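You operate a simulated robot arm through the tools that you are given. There is no shell and no other tool.

You are at the controls of a simulated robot arm. One attempt, no reset.

Task
Clamp block one in the block vice and sand its rough patch off.
Fine: tighten the vice before you sand and leave it tight; use the fine sander and put it back. Set down upright: fine sander. What is to be rubbed or washed off counts as gone when no trace of it is left.

It is judged by the outcome, as a careful person would: the job done as asked, and still so three seconds after it is handed in. It fails if anything else is knocked over, pushed out of place, dropped, spilled or broken.

Robot
A 7-joint arm with a two-finger gripper, fixed in place. Base frame: the origin is at the foot of the arm, x ahead of it, y to its left, z up; the work surface is at about z = 0. Lengths are in mm, angles in degrees, forces in N, time in s.
With the tool pointing down near the work surface it reaches from about 220 to 560 mm from the base axis. Its first joint turns from -166.0 to 166.0 degrees. Payload 1.2 kg.
The TCP is the grasp point between the finger pads, 22 mm short of the fingertips. In the tool frame z runs along the fingers and y along their closing line. The gripper opens to 92 mm; its body begins 65 mm behind the TCP.
Orientation is that of the tool frame in the base frame, as a unit quaternion [w, x, y, z]. With the fingers straight down and closing along the base's y, the tool's x points along the base's -x, its y along +y and its z along -z.

Tools
- The arm moves only by the tool step_arm. Its argument "plan" is one flat list of numbers, 7 for each row, row after row: the shift along the tool's x, y, z in units of 50 mm (1.0 is 50 mm), then the turn, a rotation vector about the tool's x, y, z in units of 6 degrees (1.0 is 6 degrees), then the finger opening in mm, from 0 to 92. In form: [dx, dy, dz, wx, wy, wz, hand, dx, dy, dz, wx, wy, wz, hand, ...]. A call has 1 to 20 rows; each row shifts and turns the commanded pose from where the row before left it, along the tool's axes as they then stand. A call with a number of a shift or a turn outside -1 to 1 is refused whole. A row lasts 0.2 s, in which the tool goes at most 50 mm and 8.6 degrees; a call with a longer step from one row to the next is refused whole, and so is a gripper value outside its range. A pose out of reach is approached as far as the arm can. The call stops where the force on the tool passes 40 N (or 10 N more than at its start, if that is more) or the arm is blocked; 0.2 s more then pass. The fingers move at their own pace (about 143.6 mm/s each) and stop on an object; they squeeze with about 26 N. The grip force told is the motor's: it shows also when the fingers shut on nothing. Time passes only in rows, and 0.2 s behind the last, so rows that do not move let the fingers close. It gives the time, the measured TCP pose, the force on the tool (base axes), the opening and the grip force at its end, in the units of the frame above (readings bear some noise), with the torque about the TCP (base axes, N m) and any sound that the robot's microphone picked up, and new pictures: "show" is both (left out), scene, wrist or none.
- Cameras (640 x 400 px; columns grow to the right, rows downward): "scene" is fixed at [398.3, 500.2, 628.2]; the picture's right is [-1.00, 0.04, 0.00], its down [0.03, 0.63, -0.77] and it looks along [-0.03, -0.77, -0.63] (base axes); focal length 340 px, centre (320, 200). "wrist" rides on the gripper at [71, 19, -102] in the tool frame; the picture's right is [-0.26, 0.97, 0.00], its down [-0.75, -0.20, -0.62] and it looks along [-0.60, -0.16, 0.78] (tool axes); focal length 280 px, centre (320, 200). There is no depth. A picture from a camera that has moved, and an enlarged one, comes with that camera's place and axes in the base frame and with its lens.
- zoom(camera, box): a new picture of the part [left, top, right, bottom] of that camera's present view, enlarged. No time passes.
- finish_job(): hands the job in; it is judged then, once.

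Nothing tells you positions but the pictures and the camera data. Unless the task says otherwise, let go and move clear before handing in.

The tools are called as name(argument=value, ...) on one line, values as JSON. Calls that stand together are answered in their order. step_arm: Moves the arm, as the interface text tells. Its arguments: {"type":"object","properties":{"plan":{"type":"array"},"show":{"type":"string","enum":["both","scene","wrist","none"]}},"required":["plan"]} The other tools are called the same way: zoom (camera, box) takes an enlarged picture of a part of a camera's view; finish_job () hands the job in.

At the start:

```text
time: 0.0
ee_pos: [376.8, 115.6, 310.3]
tool_rot: [0.0, 0.0, 1.0, 0.0]
contact_force: [0.2, -0.3, 0.0]
moment: [-0.02, -0.01, -0.01]
width: 92.2
grasp_force: 0.0
```

scene: 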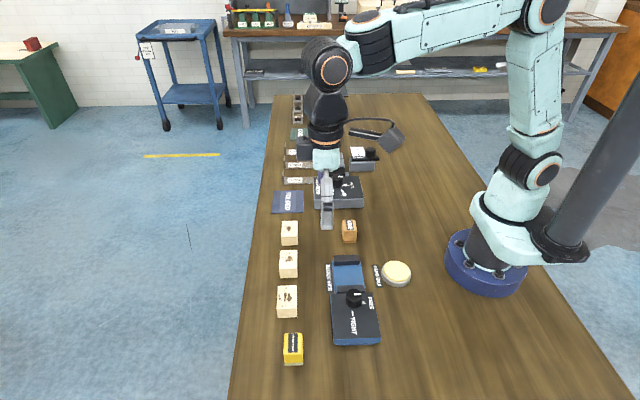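
wrist: 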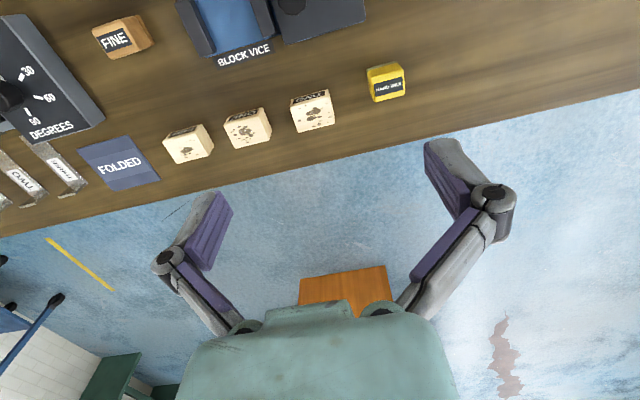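

I see a bench with a block vice, three wooden blocks with patches, a yellow block (perhaps a coarse sander), a brown "FINE" block and other things. First I take enlarged pictures to read the labels.

zoom(camera="scene", box=[260, 200, 420, 300])

zoom(camera="scene", box=[260, 280, 420, 380])

zoom(camera="wrist", box=[140, 60, 420, 200])

zoom(camera="wrist", box=[80, 0, 400, 90])

zoom(camera="scene", box=[260, 90, 420, 220])

```text
4.00 times, centred on (340, 250) of scene
camera zoom: at [398.3, 500.2, 628.2], right [-1.0, 0.04, 0.0], down [0.03, 0.63, -0.77], along [-0.03, -0.77, -0.63], focal length 1360 px, centre (240, 0)
```

zoom: 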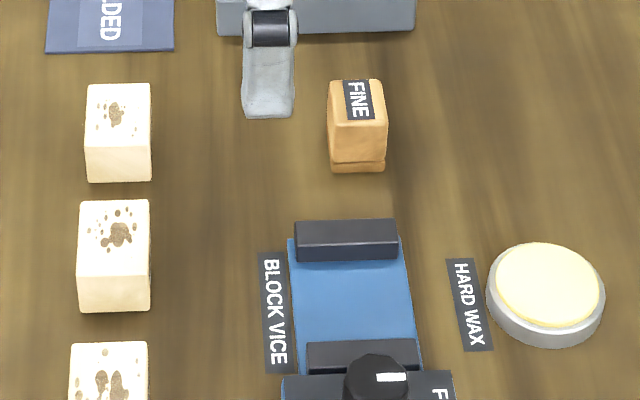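

```text
4.00 times, centred on (340, 330) of scene
camera zoom: at [398.3, 500.2, 628.2], right [-1.0, 0.04, 0.0], down [0.03, 0.63, -0.77], along [-0.03, -0.77, -0.63], focal length 1360 px, centre (240, -320)
```

zoom: 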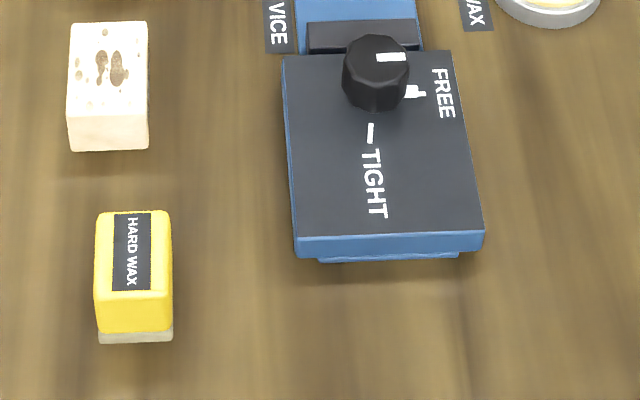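

```text
2.29 times, centred on (280, 130) of wrist
camera zoom: at [305.0, 135.2, 412.2], right [0.26, 0.97, 0.0], down [0.75, -0.2, 0.62], along [0.6, -0.16, -0.78], focal length 641 px, centre (411, 360)
```

zoom: 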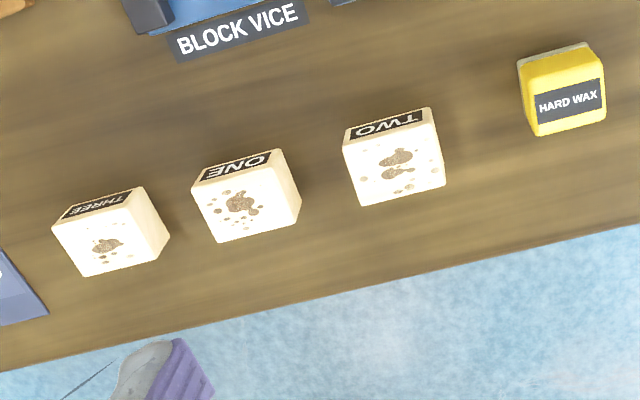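

```text
2.00 times, centred on (240, 45) of wrist
camera zoom: at [305.0, 135.2, 412.2], right [0.26, 0.97, 0.0], down [0.75, -0.2, 0.62], along [0.6, -0.16, -0.78], focal length 561 px, centre (480, 510)
```

zoom: 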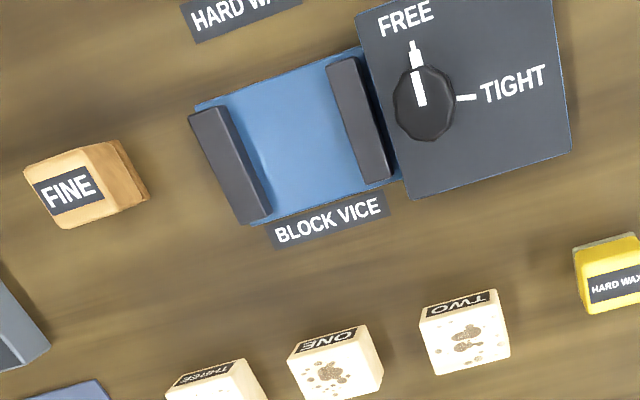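

```text
3.08 times, centred on (340, 155) of scene
camera zoom: at [398.3, 500.2, 628.2], right [-1.0, 0.04, 0.0], down [0.03, 0.63, -0.77], along [-0.03, -0.77, -0.63], focal length 1046 px, centre (258, 338)
```

zoom: 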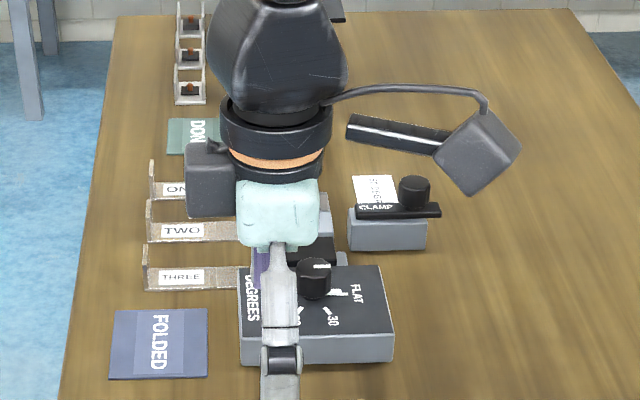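

Block ONE is the middle light block at about (454, -10), with its patch on top. The vice is at about (390, 0…80) with its knob on FREE, and the fine sander stands near (395, -70). I move to a better viewpoint before touching anything.

step_arm(plan=[0.585, -0.328, 0.45, 0, 0, 0, 92, 0.585, -0.328, 0.45, 0, 0, 0, 92, 0.585, -0.328, 0.45, 0, 0, 0, 92, 0.585, -0.328, 0.45, 0, 0, 0, 92, 0, 0, 0, 0, 0, 0, 92])

```text
time: 1.2
ee_pos: [258.0, 50.0, 220.1]
tool_rot: [0.001, 0.0, 1.0, 0.0]
contact_force: [-0.4, 0.0, 0.5]
moment: [0.0, 0.02, -0.03]
width: 92.1
grasp_force: 0.1
camera wrist: at [187.8, 68.3, 321.6], right [0.26, 0.97, 0.0], down [0.75, -0.2, 0.63], along [0.6, -0.16, -0.78], focal length 280 px, centre (320, 200)
```

scene: 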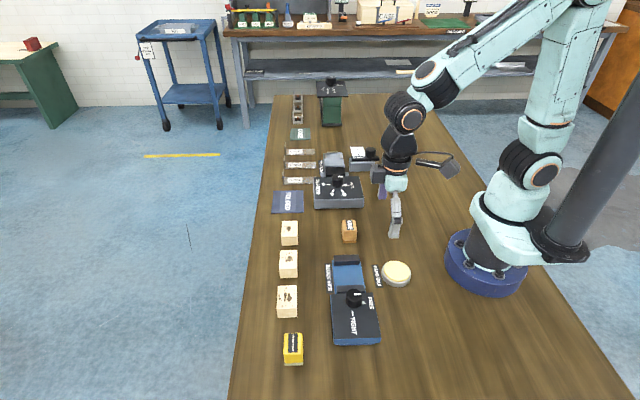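
wrist: 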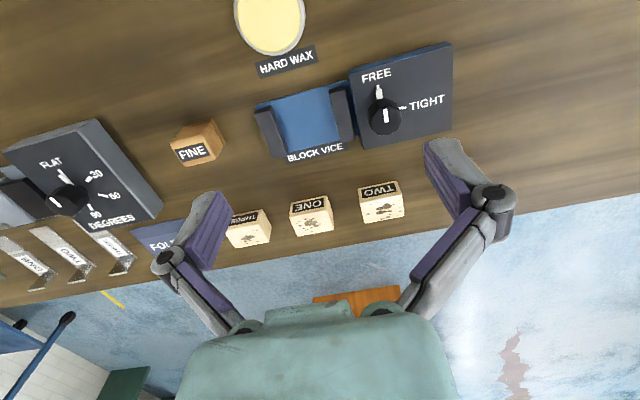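

zoom(camera="wrist", box=[240, 50, 460, 190])

zoom(camera="wrist", box=[250, 160, 410, 260])

zoom(camera="wrist", box=[140, 100, 260, 180])

zoom(camera="scene", box=[270, 210, 430, 310])

```text
2.86 times, centred on (350, 120) of wrist
camera zoom: at [187.8, 68.3, 321.6], right [0.26, 0.97, 0.0], down [0.75, -0.2, 0.63], along [0.6, -0.16, -0.78], focal length 801 px, centre (234, 429)
```

zoom: 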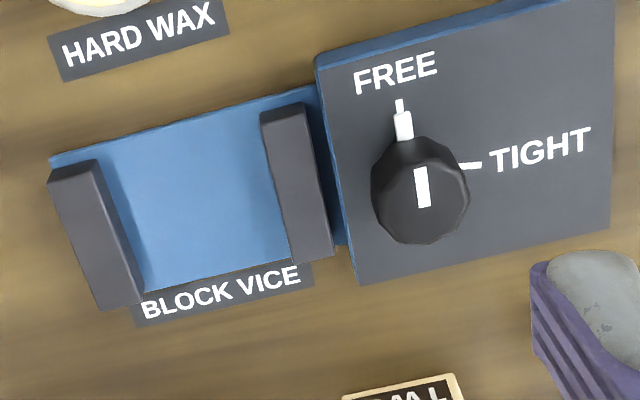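

```text
4.00 times, centred on (330, 210) of wrist
camera zoom: at [187.8, 68.3, 321.6], right [0.26, 0.97, 0.0], down [0.75, -0.2, 0.63], along [0.6, -0.16, -0.78], focal length 1122 px, centre (280, 160)
```

zoom: 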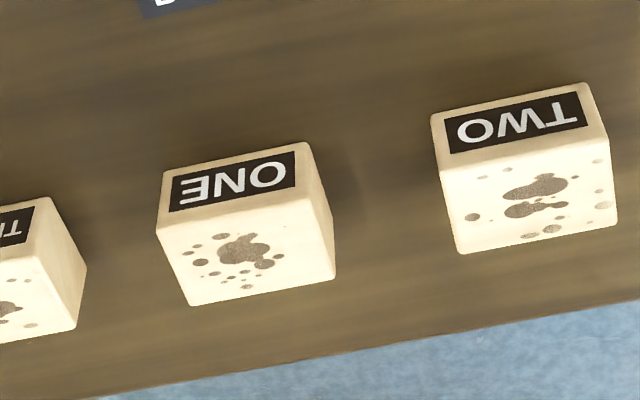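

```text
5.00 times, centred on (200, 140) of wrist
camera zoom: at [187.8, 68.3, 321.6], right [0.26, 0.97, 0.0], down [0.75, -0.2, 0.63], along [0.6, -0.16, -0.78], focal length 1402 px, centre (920, 500)
```

zoom: 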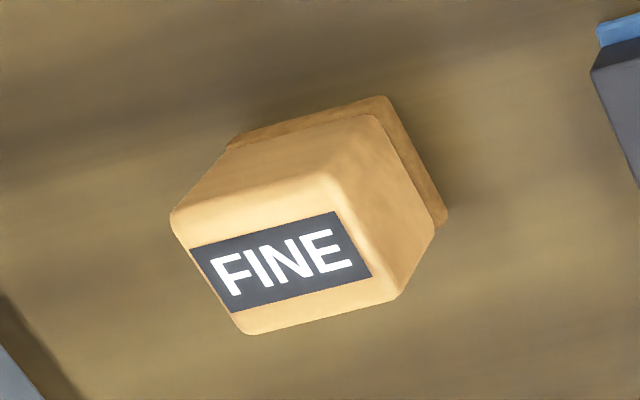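

```text
4.00 times, centred on (350, 260) of scene
camera zoom: at [398.3, 500.2, 628.2], right [-1.0, 0.04, 0.0], down [0.03, 0.63, -0.77], along [-0.03, -0.77, -0.63], focal length 1360 px, centre (200, -40)
```

zoom: 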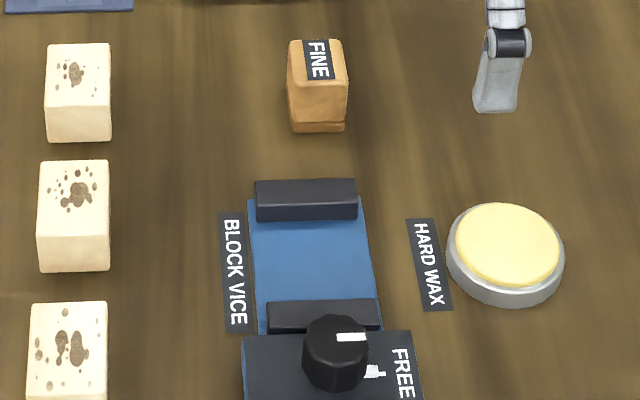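

Block one measures roughly 40 × 55 × 31 mm, centred near (450, -14). I now look closer at the vice to measure its jaws, bed and knob.

zoom(camera="wrist", box=[250, 75, 370, 165])

zoom(camera="scene", box=[320, 245, 390, 295])

zoom(camera="scene", box=[320, 280, 400, 350])

zoom(camera="wrist", box=[340, 40, 460, 150])

```text
4.44 times, centred on (310, 120) of wrist
camera zoom: at [187.8, 68.3, 321.6], right [0.26, 0.97, 0.0], down [0.75, -0.2, 0.63], along [0.6, -0.16, -0.78], focal length 1246 px, centre (364, 556)
```

zoom: 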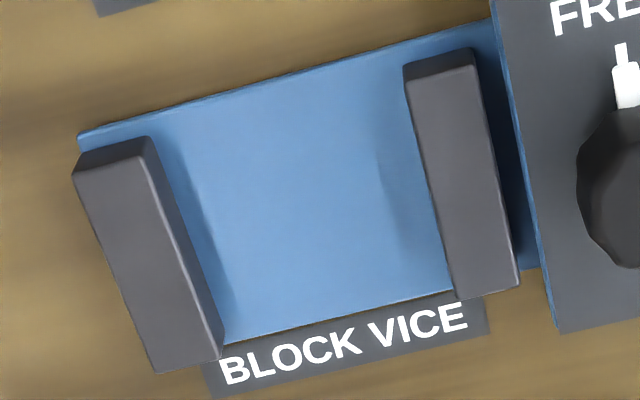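

```text
8.00 times, centred on (355, 270) of scene
camera zoom: at [398.3, 500.2, 628.2], right [-1.0, 0.04, 0.0], down [0.03, 0.63, -0.77], along [-0.03, -0.77, -0.63], focal length 2719 px, centre (40, -360)
```

zoom: 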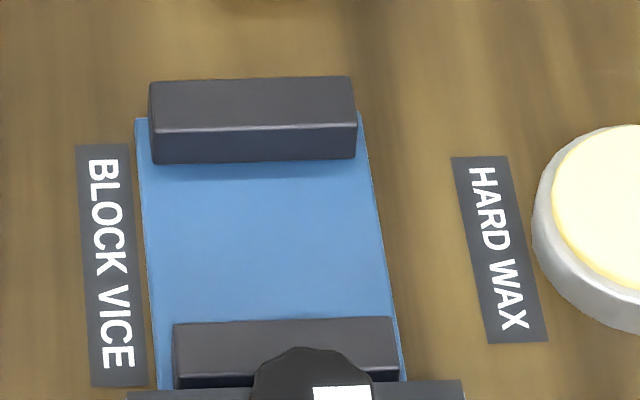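

```text
5.71 times, centred on (360, 315) of scene
camera zoom: at [398.3, 500.2, 628.2], right [-1.0, 0.04, 0.0], down [0.03, 0.63, -0.77], along [-0.03, -0.77, -0.63], focal length 1942 px, centre (91, -457)
```

zoom: 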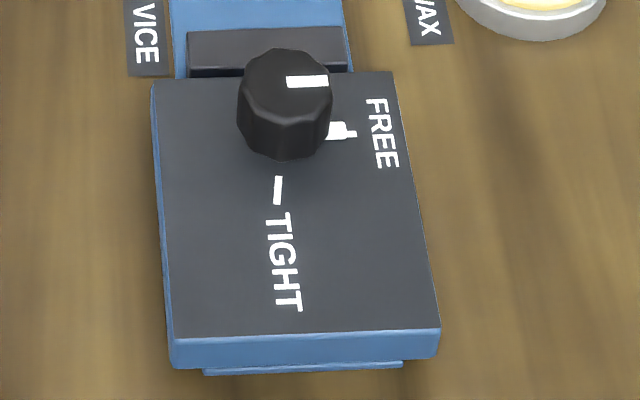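

```text
3.64 times, centred on (400, 95) of wrist
camera zoom: at [187.8, 68.3, 321.6], right [0.26, 0.97, 0.0], down [0.75, -0.2, 0.63], along [0.6, -0.16, -0.78], focal length 1020 px, centre (29, 582)
```

zoom: 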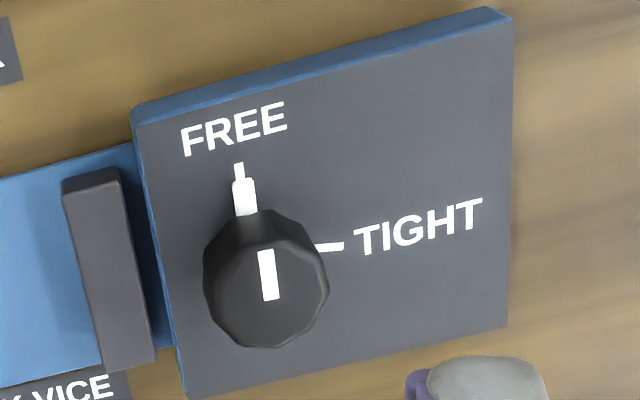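

Jaw gap is about 64 mm in y and block one's long side (55 mm) already lies along y, so I'll grip it across x (fingers turned 90°). I turn the tool 90° about its axis here, clear of everything, and see whether the wrist joint allows it.

step_arm(plan=[0, 0, 0, 0, 0, 1, 92, 0, 0, 0, 0, 0, 1, 92, 0, 0, 0, 0, 0, 1, 92, 0, 0, 0, 0, 0, 1, 92, 0, 0, 0, 0, 0, 1, 92, 0, 0, 0, 0, 0, 1, 92, 0, 0, 0, 0, 0, 1, 92, 0, 0, 0, 0, 0, 1, 92, 0, 0, 0, 0, 0, 1, 92, 0, 0, 0, 0, 0, 1, 92, 0, 0, 0, 0, 0, 1, 92, 0, 0, 0, 0, 0, 1, 92, 0, 0, 0, 0, 0, 1, 92, 0, 0, 0, 0, 0, 1, 92, 0, 0, 0, 0, 0, 1, 92, 0, 0, 0, 0, 0, 0, 92])

```text
time: 4.6
ee_pos: [260.1, 50.6, 219.5]
tool_rot: [0.0, 0.708, 0.706, 0.001]
contact_force: [0.1, 0.4, 0.1]
moment: [-0.01, -0.01, -0.01]
width: 91.9
grasp_force: 0.1
camera wrist: at [279.2, 121.3, 321.3], right [0.96, -0.26, 0.0], down [-0.21, -0.75, 0.63], along [-0.16, -0.6, -0.78], focal length 280 px, centre (320, 200)
```

scene: 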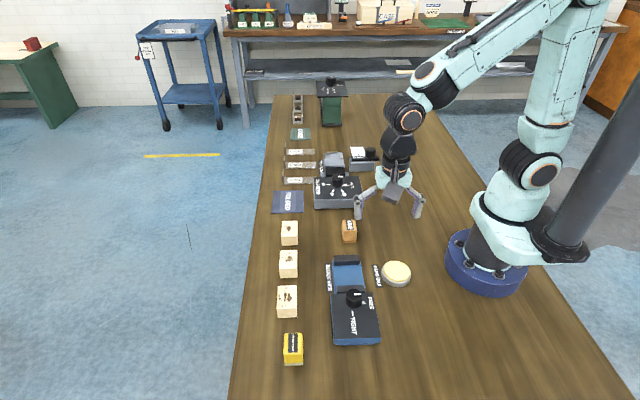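
wrist: 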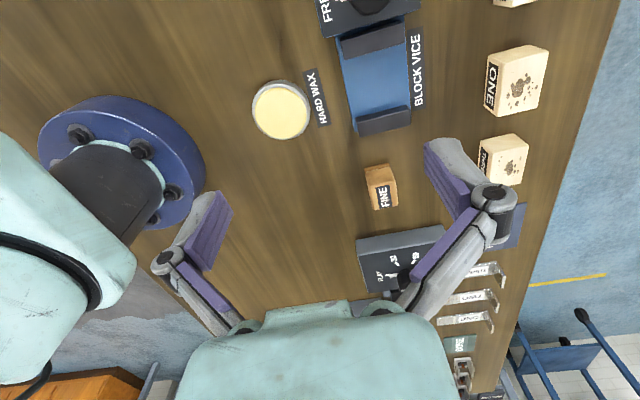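

The turn worked: the fingers now close along base x. Next I go to about 120 mm above block one at (450, -14) and check it in the wrist view.

step_arm(plan=[-0.2584, 0.76, 0.278, 0, 0, 0, 92, -0.2584, 0.76, 0.278, 0, 0, 0, 92, -0.2584, 0.76, 0.278, 0, 0, 0, 92, -0.2584, 0.76, 0.278, 0, 0, 0, 92, -0.2584, 0.76, 0.278, 0, 0, 0, 92, 0, 0, 0, 0, 0, 0, 92, 0, 0, 0, 0, 0, 0, 92])

```text
time: 6.2
ee_pos: [452.2, -13.6, 150.9]
tool_rot: [0.0, 0.707, 0.707, 0.0]
contact_force: [-0.7, 0.5, -0.1]
moment: [0.01, 0.0, -0.03]
width: 92.0
grasp_force: 0.1
camera wrist: at [470.3, 57.3, 251.6], right [0.97, -0.26, 0.0], down [-0.2, -0.75, 0.62], along [-0.16, -0.6, -0.78], focal length 280 px, centre (320, 200)
```

scene: 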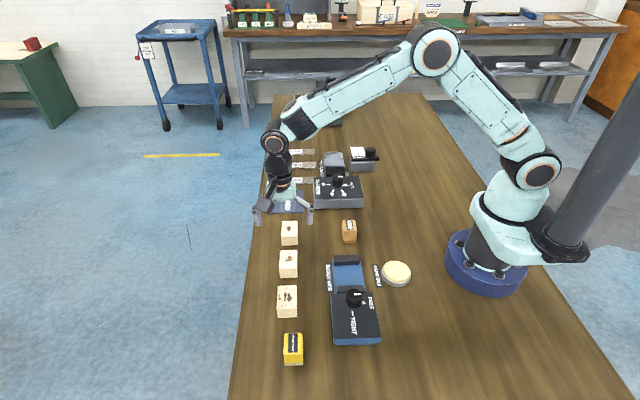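
wrist: 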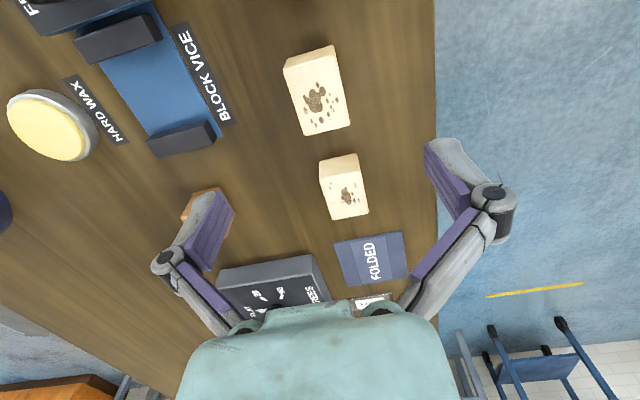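

The block under the tool should be ONE, with THREE beyond it. I zoom in to check its pattern and its place.

zoom(camera="wrist", box=[260, 30, 400, 150])

zoom(camera="wrist", box=[70, 0, 250, 160])

```text
3.33 times, centred on (330, 90) of wrist
camera zoom: at [470.3, 57.3, 251.6], right [0.97, -0.26, 0.0], down [-0.2, -0.75, 0.62], along [-0.16, -0.6, -0.78], focal length 935 px, centre (287, 567)
```

zoom: 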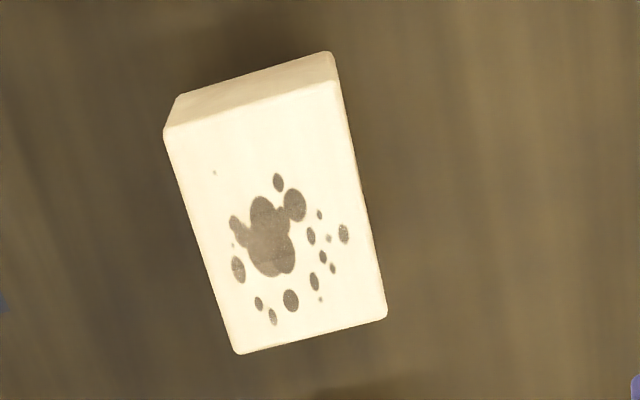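

```text
2.50 times, centred on (160, 80) of wrist
camera zoom: at [470.3, 57.3, 251.6], right [0.97, -0.26, 0.0], down [-0.2, -0.75, 0.62], along [-0.16, -0.6, -0.78], focal length 701 px, centre (720, 500)
```

zoom: 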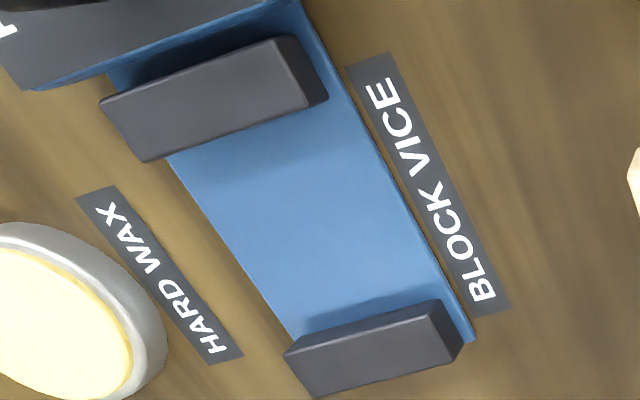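

Block one is at x 430–469, y -43…13, top at z≈31. I zoom on the vice jaws for a second triangulating view.

zoom(camera="wrist", box=[100, 0, 170, 70])

zoom(camera="wrist", box=[170, 100, 270, 170])

zoom(camera="wrist", box=[0, 0, 120, 70])

```text
5.71 times, centred on (135, 35) of wrist
camera zoom: at [470.3, 57.3, 251.6], right [0.97, -0.26, 0.0], down [-0.2, -0.75, 0.62], along [-0.16, -0.6, -0.78], focal length 1602 px, centre (1377, 1143)
```

zoom: 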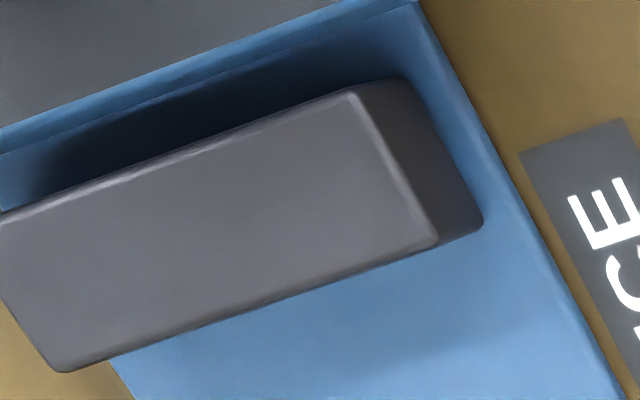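

```text
5.71 times, centred on (220, 135) of wrist
camera zoom: at [470.3, 57.3, 251.6], right [0.97, -0.26, 0.0], down [-0.2, -0.75, 0.62], along [-0.16, -0.6, -0.78], focal length 1602 px, centre (891, 571)
```

zoom: 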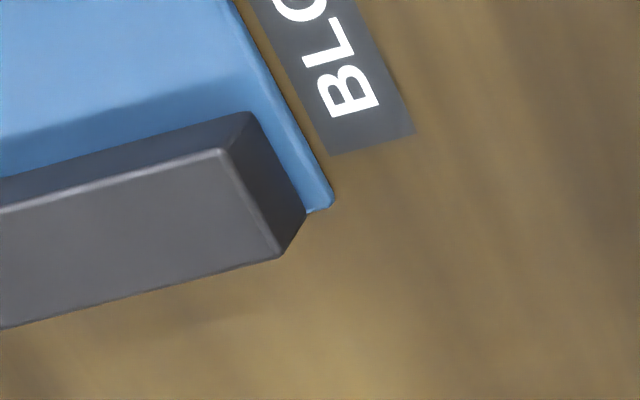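

```text
5.33 times, centred on (60, 35) of wrist
camera zoom: at [470.3, 57.3, 251.6], right [0.97, -0.26, 0.0], down [-0.2, -0.75, 0.62], along [-0.16, -0.6, -0.78], focal length 1495 px, centre (1707, 1080)
```

zoom: 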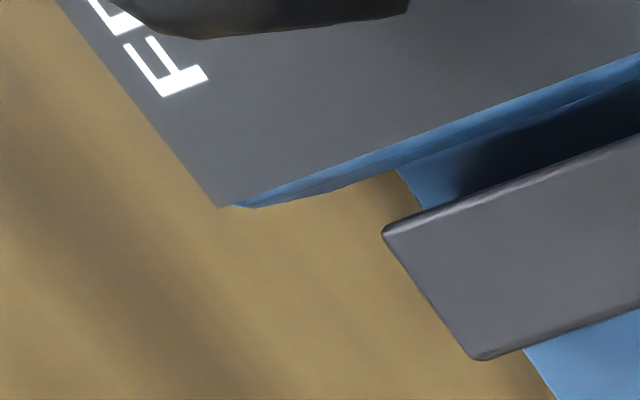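

Triangulating: jaws span x 286–344, inner faces at y≈-15 and y≈52 (top z≈18, bed z≈5), so the vice mouth centre is about (315, 18). I now lower onto block one with the fingers open, stopping at about z = 60 to check first.

step_arm(plan=[-0.028, -0.028, 0.6, 0, 0, 0, 92, 0, 0, 0.6, 0, 0, 0, 92, 0, 0, 0.6, 0, 0, 0, 92, 0, 0, 0, 0, 0, 0, 92, 0, 0, 0, 0, 0, 0, 92])

```text
time: 7.4
ee_pos: [447.2, -16.6, 64.1]
tool_rot: [0.001, 0.707, 0.707, -0.001]
contact_force: [-0.5, -0.4, 0.5]
moment: [0.02, -0.03, -0.02]
width: 92.2
grasp_force: 0.0
camera wrist: at [466.7, 55.2, 166.1], right [0.97, -0.26, 0.0], down [-0.2, -0.75, 0.62], along [-0.16, -0.6, -0.78], focal length 280 px, centre (320, 200)
```

scene: 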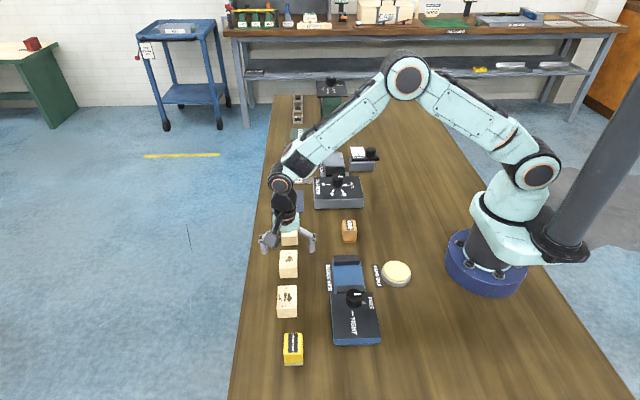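
wrist: 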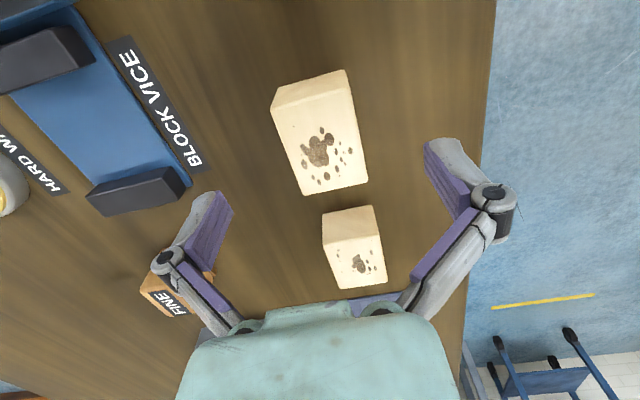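

Block one is right below the open fingers. I zoom once more to fine-tune the alignment.

zoom(camera="wrist", box=[250, 60, 390, 200])

```text
2.86 times, centred on (320, 130) of wrist
camera zoom: at [466.7, 55.2, 166.1], right [0.97, -0.26, 0.0], down [-0.2, -0.75, 0.62], along [-0.16, -0.6, -0.78], focal length 801 px, centre (320, 400)
```

zoom: 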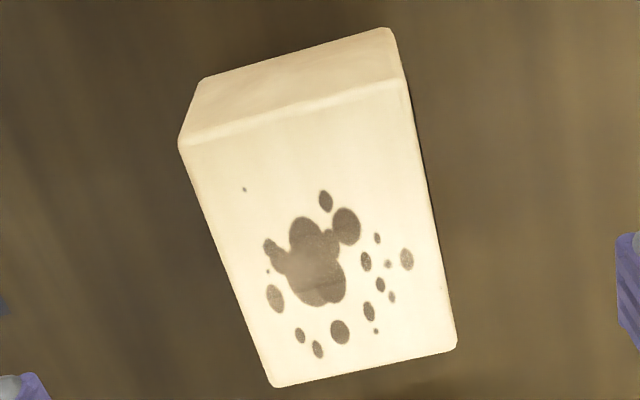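

Block one's centre is about 2 mm off in x; I correct that, go down to TCP z≈27 and close the fingers on it.

step_arm(plan=[0.01, 0.046, 0.24, 0, 0, 0, 92, 0, 0, 0.24, 0, 0, 0, 92, 0, 0, 0.22, 0, 0, 0, 92, 0, 0, 0, 0, 0, 0, 92, 0, 0, 0, 0, 0, 0, 25, 0, 0, 0, 0, 0, 0, 25, 0, 0, 0, 0, 0, 0, 25, 0, 0, 0, 0, 0, 0, 25])

```text
time: 9.2
ee_pos: [450.8, -14.7, 27.7]
tool_rot: [0.001, 0.707, 0.707, 0.001]
contact_force: [-0.5, 0.4, 17.5]
moment: [-0.02, 0.07, -0.01]
width: 38.9
grasp_force: 25.9
camera wrist: at [469.2, 56.6, 129.8], right [0.97, -0.26, 0.0], down [-0.21, -0.75, 0.62], along [-0.16, -0.6, -0.78], focal length 280 px, centre (320, 200)
```

scene: 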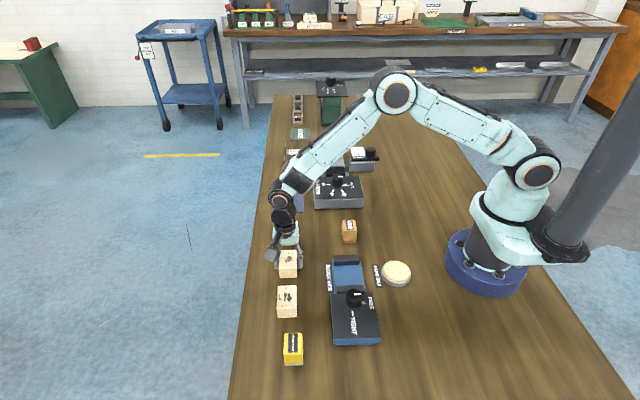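
wrist: 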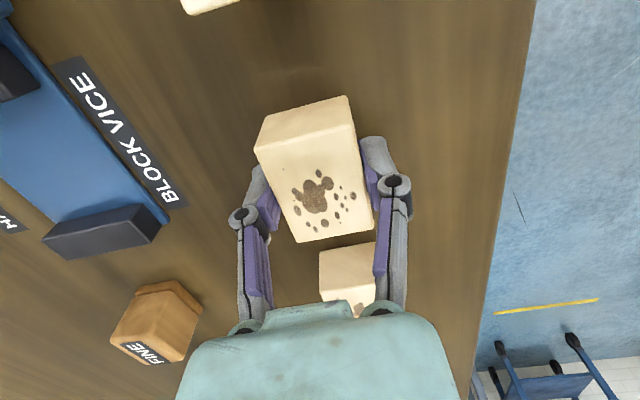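

Block one is gripped (38.9 mm opening). I lift it slowly and check the load.

step_arm(plan=[0, 0, -0.1, 0, 0, 0, 25, 0, 0, -0.2, 0, 0, 0, 25, 0, 0, -0.4, 0, 0, 0, 25, 0, 0, -0.5, 0, 0, 0, 25, 0, 0, -0.4, 0, 0, 0, 25, 0, 0, 0, 0, 0, 0, 25, 0, 0, 0, 0, 0, 0, 25])

```text
time: 10.8
ee_pos: [453.0, -14.4, 106.9]
tool_rot: [0.0, 0.707, 0.707, 0.001]
contact_force: [0.1, -0.2, -0.8]
moment: [-0.01, 0.01, 0.01]
width: 39.2
grasp_force: 26.2
camera wrist: at [471.0, 56.9, 208.9], right [0.96, -0.26, 0.0], down [-0.2, -0.75, 0.62], along [-0.16, -0.6, -0.78], focal length 280 px, centre (320, 200)
```

scene: 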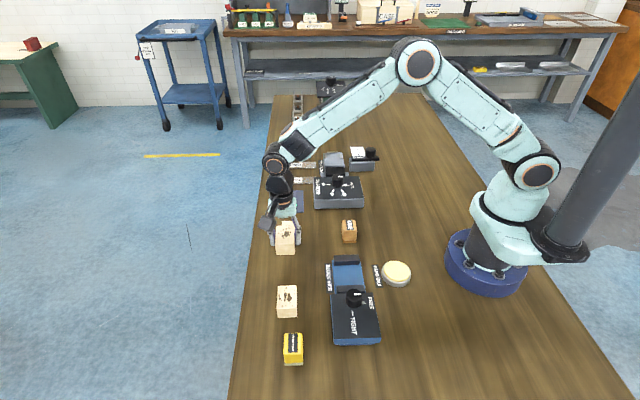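
wrist: 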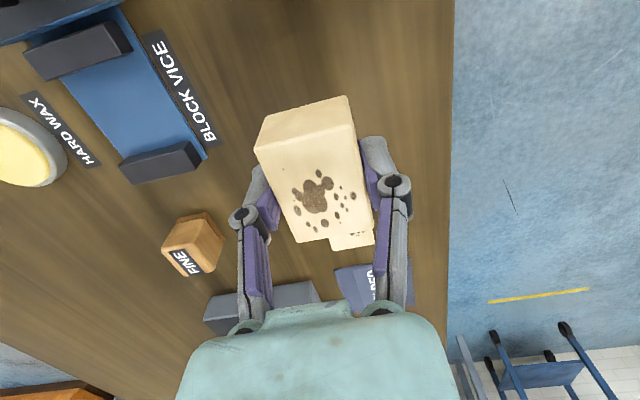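

The block is held firmly and clear. I carry it over the vice mouth at about (315, 18).

step_arm(plan=[0.1675, -0.68, 0, 0, 0, 0, 25, 0.1675, -0.68, 0, 0, 0, 0, 25, 0.1675, -0.68, 0, 0, 0, 0, 25, 0.1675, -0.68, 0, 0, 0, 0, 25, 0, 0, 0, 0, 0, 0, 25, 0, 0, 0.5, 0, 0, 0, 25, 0, 0, 0.2, 0, 0, 0, 25, 0, 0, 0, 0, 0, 0, 25])

```text
time: 12.6
ee_pos: [315.7, 17.9, 73.5]
tool_rot: [0.001, 0.707, 0.708, 0.0]
contact_force: [-0.4, -0.5, 0.3]
moment: [-0.01, -0.02, 0.04]
width: 39.0
grasp_force: 25.9
camera wrist: at [333.9, 88.8, 174.3], right [0.96, -0.26, 0.0], down [-0.2, -0.75, 0.63], along [-0.16, -0.6, -0.78], focal length 280 px, centre (320, 200)
```

scene: 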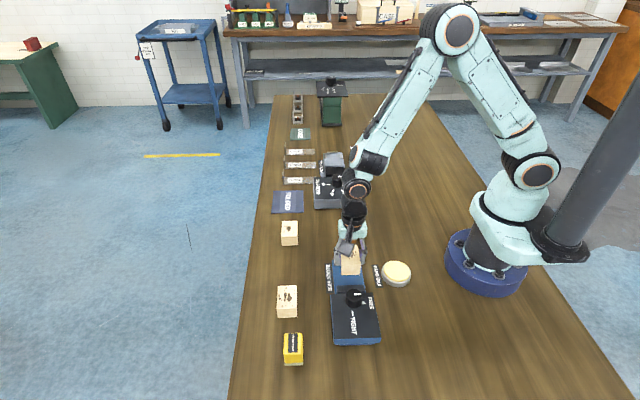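
wrist: 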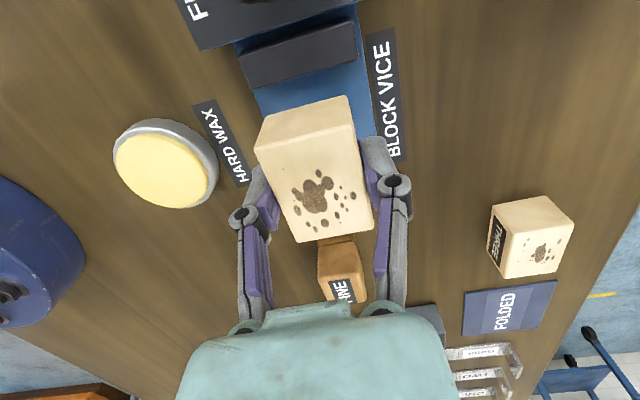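

zoom(camera="wrist", box=[220, 0, 420, 130])

zoom(camera="wrist", box=[230, 120, 410, 260])

zoom(camera="scene", box=[310, 220, 400, 310])

```text
3.08 times, centred on (320, 65) of wrist
camera zoom: at [333.9, 88.8, 174.3], right [0.96, -0.26, 0.0], down [-0.2, -0.75, 0.63], along [-0.16, -0.6, -0.78], focal length 863 px, centre (320, 615)
```

zoom: 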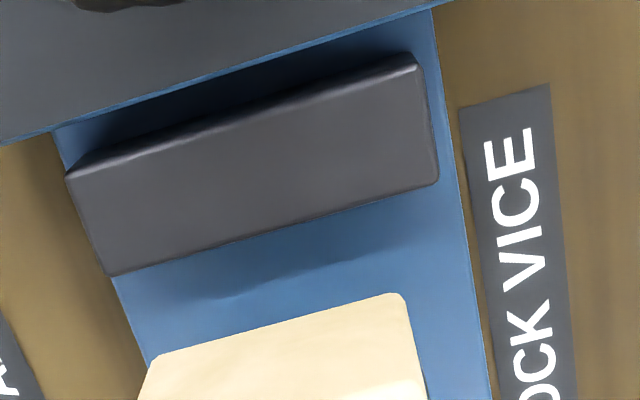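

```text
2.86 times, centred on (320, 190) of wrist
camera zoom: at [333.9, 88.8, 174.3], right [0.96, -0.26, 0.0], down [-0.2, -0.75, 0.63], along [-0.16, -0.6, -0.78], focal length 801 px, centre (320, 229)
```

zoom: 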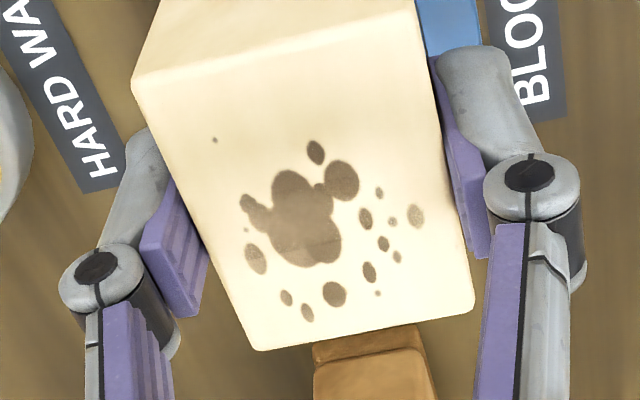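

```text
4.44 times, centred on (355, 265) of scene
camera zoom: at [398.3, 500.2, 628.2], right [-1.0, 0.04, 0.0], down [0.03, 0.63, -0.77], along [-0.03, -0.77, -0.63], focal length 1511 px, centre (164, -89)
```

zoom: 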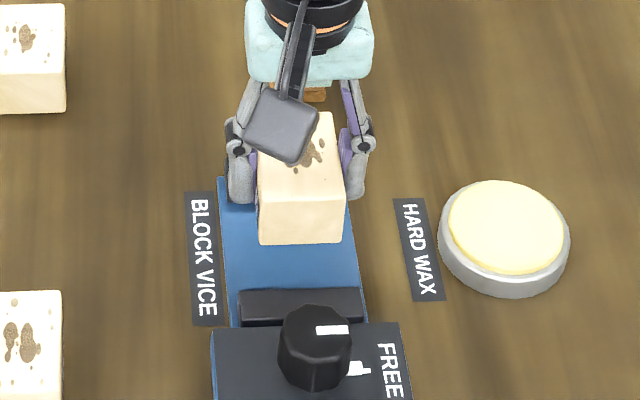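

The block is centred between the jaws (about 6–7 mm free on each side). I lower it toward the bed, feeling for contact in the last millimetres.

step_arm(plan=[0, 0, 0.2, 0, 0, 0, 25, 0, 0, 0.2, 0, 0, 0, 25, 0, 0, 0.2, 0, 0, 0, 25, 0, 0, 0.1, 0, 0, 0, 25, 0, 0, 0, 0, 0, 0, 25])

```text
time: 13.8
ee_pos: [315.1, 17.6, 34.0]
tool_rot: [0.001, 0.707, 0.707, 0.0]
contact_force: [0.4, -0.3, -0.6]
moment: [0.01, -0.02, 0.03]
width: 39.4
grasp_force: 26.3
camera wrist: at [333.4, 89.6, 136.6], right [0.96, -0.26, 0.0], down [-0.2, -0.75, 0.62], along [-0.16, -0.6, -0.78], focal length 280 px, centre (320, 200)
```

scene: 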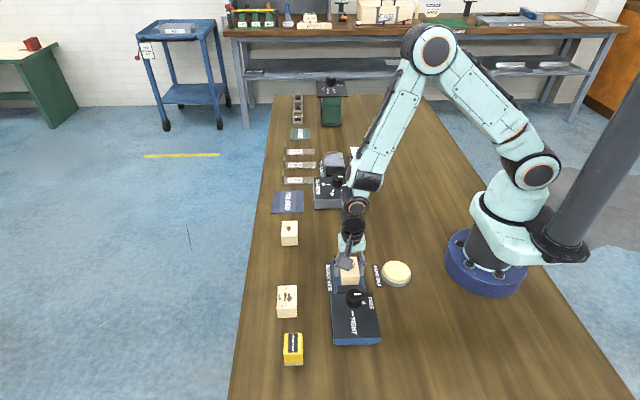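
wrist: 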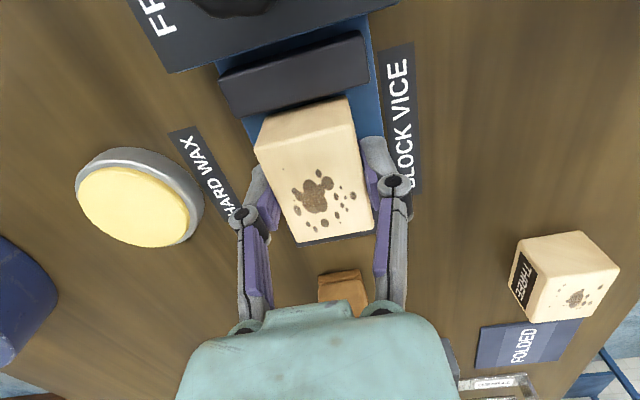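

No contact yet; both ends still show clearance to the jaws. I lower further in small steps while watching the force.

step_arm(plan=[0, 0, 0.03, 0, 0, 0, 25, 0, 0, 0.03, 0, 0, 0, 25, 0, 0, 0, 0, 0, 0, 25], show="none")

zoom(camera="scene", box=[310, 220, 400, 310])

```text
time: 14.6
ee_pos: [314.8, 17.3, 32.2]
tool_rot: [0.0, 0.707, 0.707, 0.0]
contact_force: [0.0, 0.0, -0.4]
moment: [0.0, -0.02, 0.03]
width: 39.0
grasp_force: 25.9
```

```text
4.44 times, centred on (355, 265) of scene
camera zoom: at [398.3, 500.2, 628.2], right [-1.0, 0.04, 0.0], down [0.03, 0.63, -0.77], along [-0.03, -0.77, -0.63], focal length 1511 px, centre (164, -89)
```

zoom: 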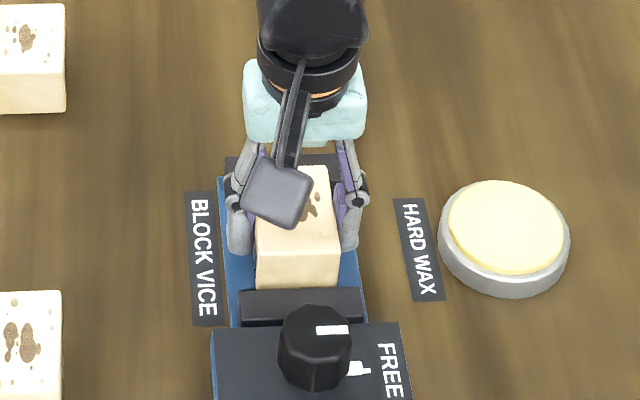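

step_arm(plan=[0, 0, 0.03, 0, 0, 0, 25, 0, 0, 0, 0, 0, 0, 25], show="none")

```text
time: 15.2
ee_pos: [314.7, 18.1, 31.9]
tool_rot: [0.0, 0.707, 0.707, 0.001]
contact_force: [-5.3, -0.9, 23.5]
moment: [-0.03, 0.14, -0.03]
width: 39.1
grasp_force: 25.8
```

Contact with the bed at 23 N: the block is seated. I open the fingers and rise straight up.

step_arm(plan=[0, 0, 0, 0, 0, 0, 60, 0, 0, 0, 0, 0, 0, 70, 0, 0, 0, 0, 0, 0, 70, 0, 0, -0.3, 0, 0, 0, 70, 0, 0, -0.6, 0, 0, 0, 70, 0, 0, -0.6, 0, 0, 0, 70, 0, 0, 0, 0, 0, 0, 70])

```text
time: 16.8
ee_pos: [314.4, 18.7, 107.7]
tool_rot: [-0.001, 0.708, 0.707, -0.001]
contact_force: [0.6, 0.0, -0.2]
moment: [-0.01, -0.05, 0.05]
width: 69.9
grasp_force: 0.0
camera wrist: at [333.8, 89.2, 209.3], right [0.96, -0.26, 0.0], down [-0.2, -0.75, 0.62], along [-0.16, -0.6, -0.78], focal length 280 px, centre (320, 200)
```

scene: 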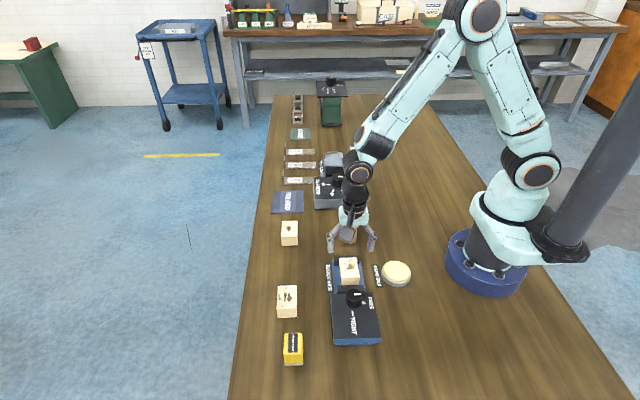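
wrist: 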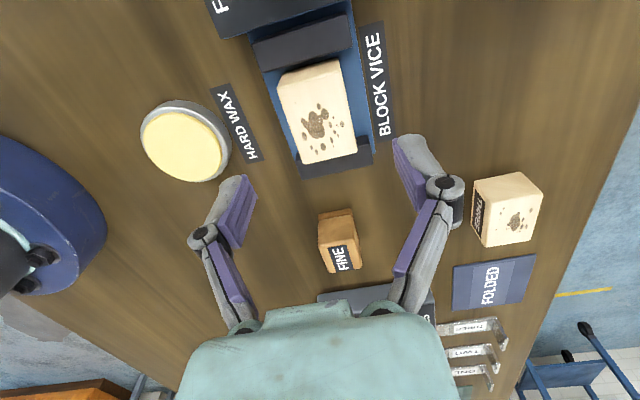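

Block one rests squarely between the jaws. Next I move over the knob (about (312, 103)) to measure it before gripping it.

step_arm(plan=[0.425, -0.012, -0.165, 0, 0, 0, 70, 0.425, -0.012, -0.165, 0, 0, 0, 70, 0.425, -0.012, -0.165, 0, 0, 0, 70, 0.425, -0.012, -0.165, 0, 0, 0, 70, 0, 0, 0, 0, 0, 0, 70, 0, 0, 0, 0, 0, 0, 70])

zoom(camera="wrist", box=[230, 40, 410, 160])

zoom(camera="scene", box=[310, 240, 400, 350])

```text
time: 18.2
ee_pos: [312.5, 103.8, 137.8]
tool_rot: [0.0, 0.707, 0.707, 0.0]
contact_force: [0.5, -0.2, 0.8]
moment: [0.02, 0.04, -0.01]
width: 69.9
grasp_force: 0.1
camera wrist: at [330.2, 174.7, 239.8], right [0.97, -0.26, 0.0], down [-0.2, -0.75, 0.62], along [-0.16, -0.6, -0.78], focal length 280 px, centre (320, 200)
```

scene: 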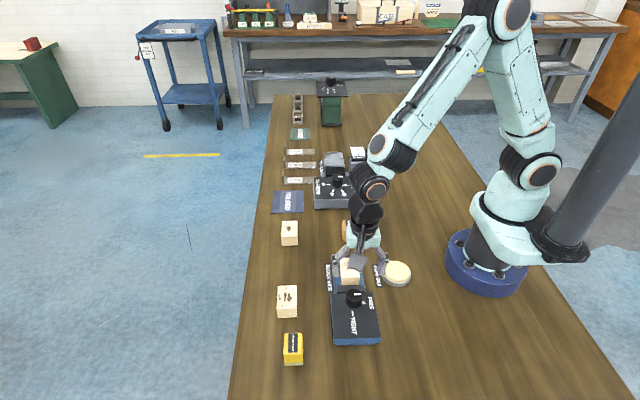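
wrist: 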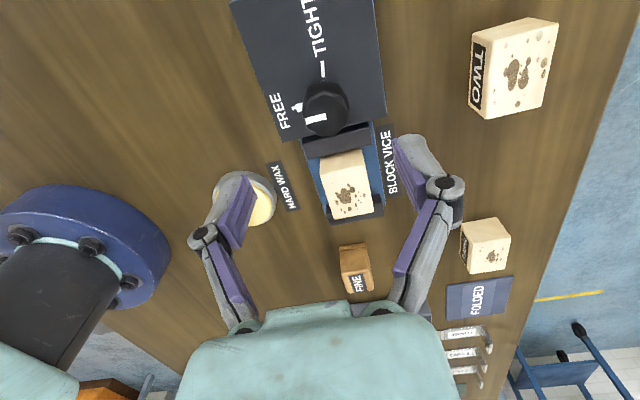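

```text
3.33 times, centred on (320, 100) of wrist
camera zoom: at [330.2, 174.7, 239.8], right [0.97, -0.26, 0.0], down [-0.2, -0.75, 0.62], along [-0.16, -0.6, -0.78], focal length 935 px, centre (320, 533)
```

zoom: 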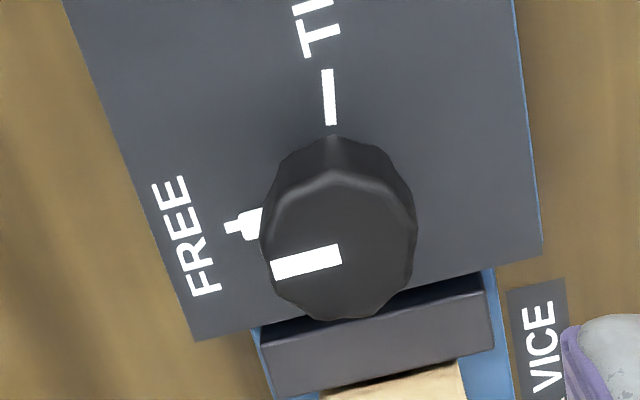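

```text
3.64 times, centred on (355, 295) of scene
camera zoom: at [398.3, 500.2, 628.2], right [-1.0, 0.04, 0.0], down [0.03, 0.63, -0.77], along [-0.03, -0.77, -0.63], focal length 1236 px, centre (193, -146)
```

zoom: 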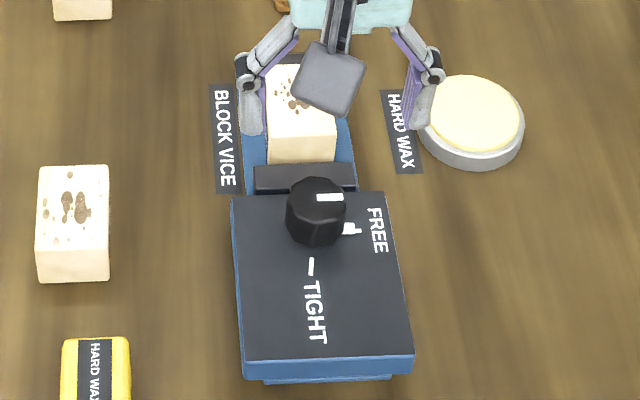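

The knob is about 33 mm wide with its top near z≈49, panel near z≈22–29. I turn the tool back to the start orientation (so I can later turn +90° about the tool axis, from FREE to TIGHT) and go lower over the knob.

step_arm(plan=[0, 0, 0, 0, 0, -1, 70, 0, 0, 0, 0, 0, -1, 70, 0, 0, 0, 0, 0, -1, 70, 0, 0, 0, 0, 0, -1, 70, 0, 0, 0, 0, 0, -1, 70, 0, 0, 0, 0, 0, -1, 70, 0, 0, 0, 0, 0, -1, 70, 0, 0, 0, 0, 0, -1, 70, 0, 0, 0, 0, 0, -1, 70, 0, 0, 0, 0, 0, -1, 70, 0, 0, 0, 0, 0, -1, 70, 0, 0, 0, 0, 0, -1, 70, 0, 0, 0, 0, 0, -1, 70, 0, 0, 0, 0, 0, -1, 70, 0, 0, 0, 0, 0, -1, 70, -0.03, -0.05, 0.3, 0, 0, 0, 70, 0, 0, 0.3, 0, 0, 0, 70, 0, 0, 0, 0, 0, 0, 70, 0, 0, 0, 0, 0, 0, 70])

zoom(camera="wrist", box=[230, 60, 410, 180])

```text
time: 22.2
ee_pos: [313.2, 102.0, 108.8]
tool_rot: [0.0, 0.0, 1.0, 0.001]
contact_force: [-0.6, 0.4, -0.3]
moment: [-0.03, 0.02, -0.02]
width: 69.7
grasp_force: 0.0
camera wrist: at [241.7, 121.2, 209.7], right [0.26, 0.97, 0.0], down [0.75, -0.2, 0.62], along [0.6, -0.16, -0.78], focal length 280 px, centre (320, 200)
```

scene: 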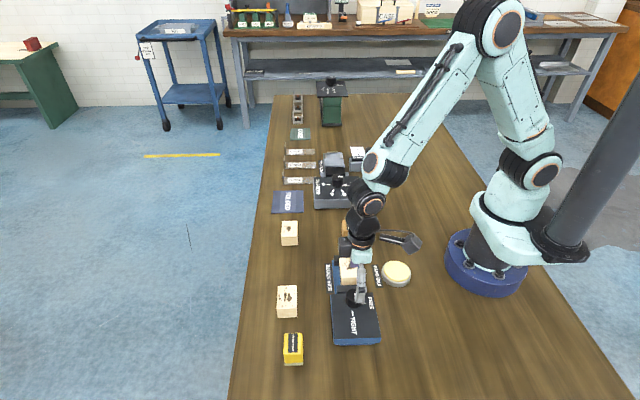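
wrist: 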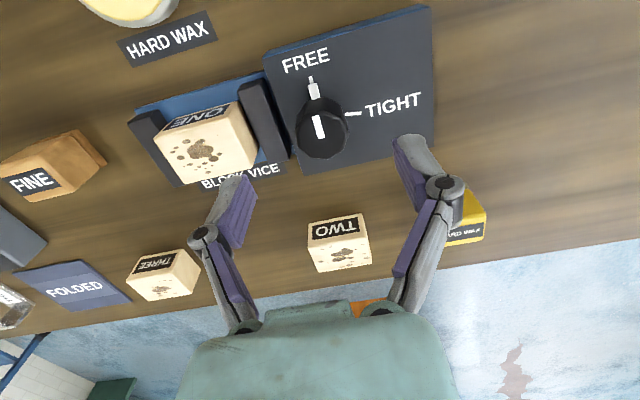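

```text
3.33 times, centred on (320, 120) of wrist
camera zoom: at [241.7, 121.2, 209.7], right [0.26, 0.97, 0.0], down [0.75, -0.2, 0.62], along [0.6, -0.16, -0.78], focal length 935 px, centre (320, 467)
```

zoom: 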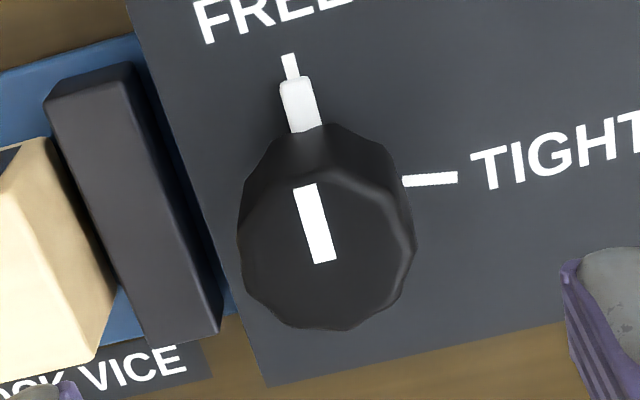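

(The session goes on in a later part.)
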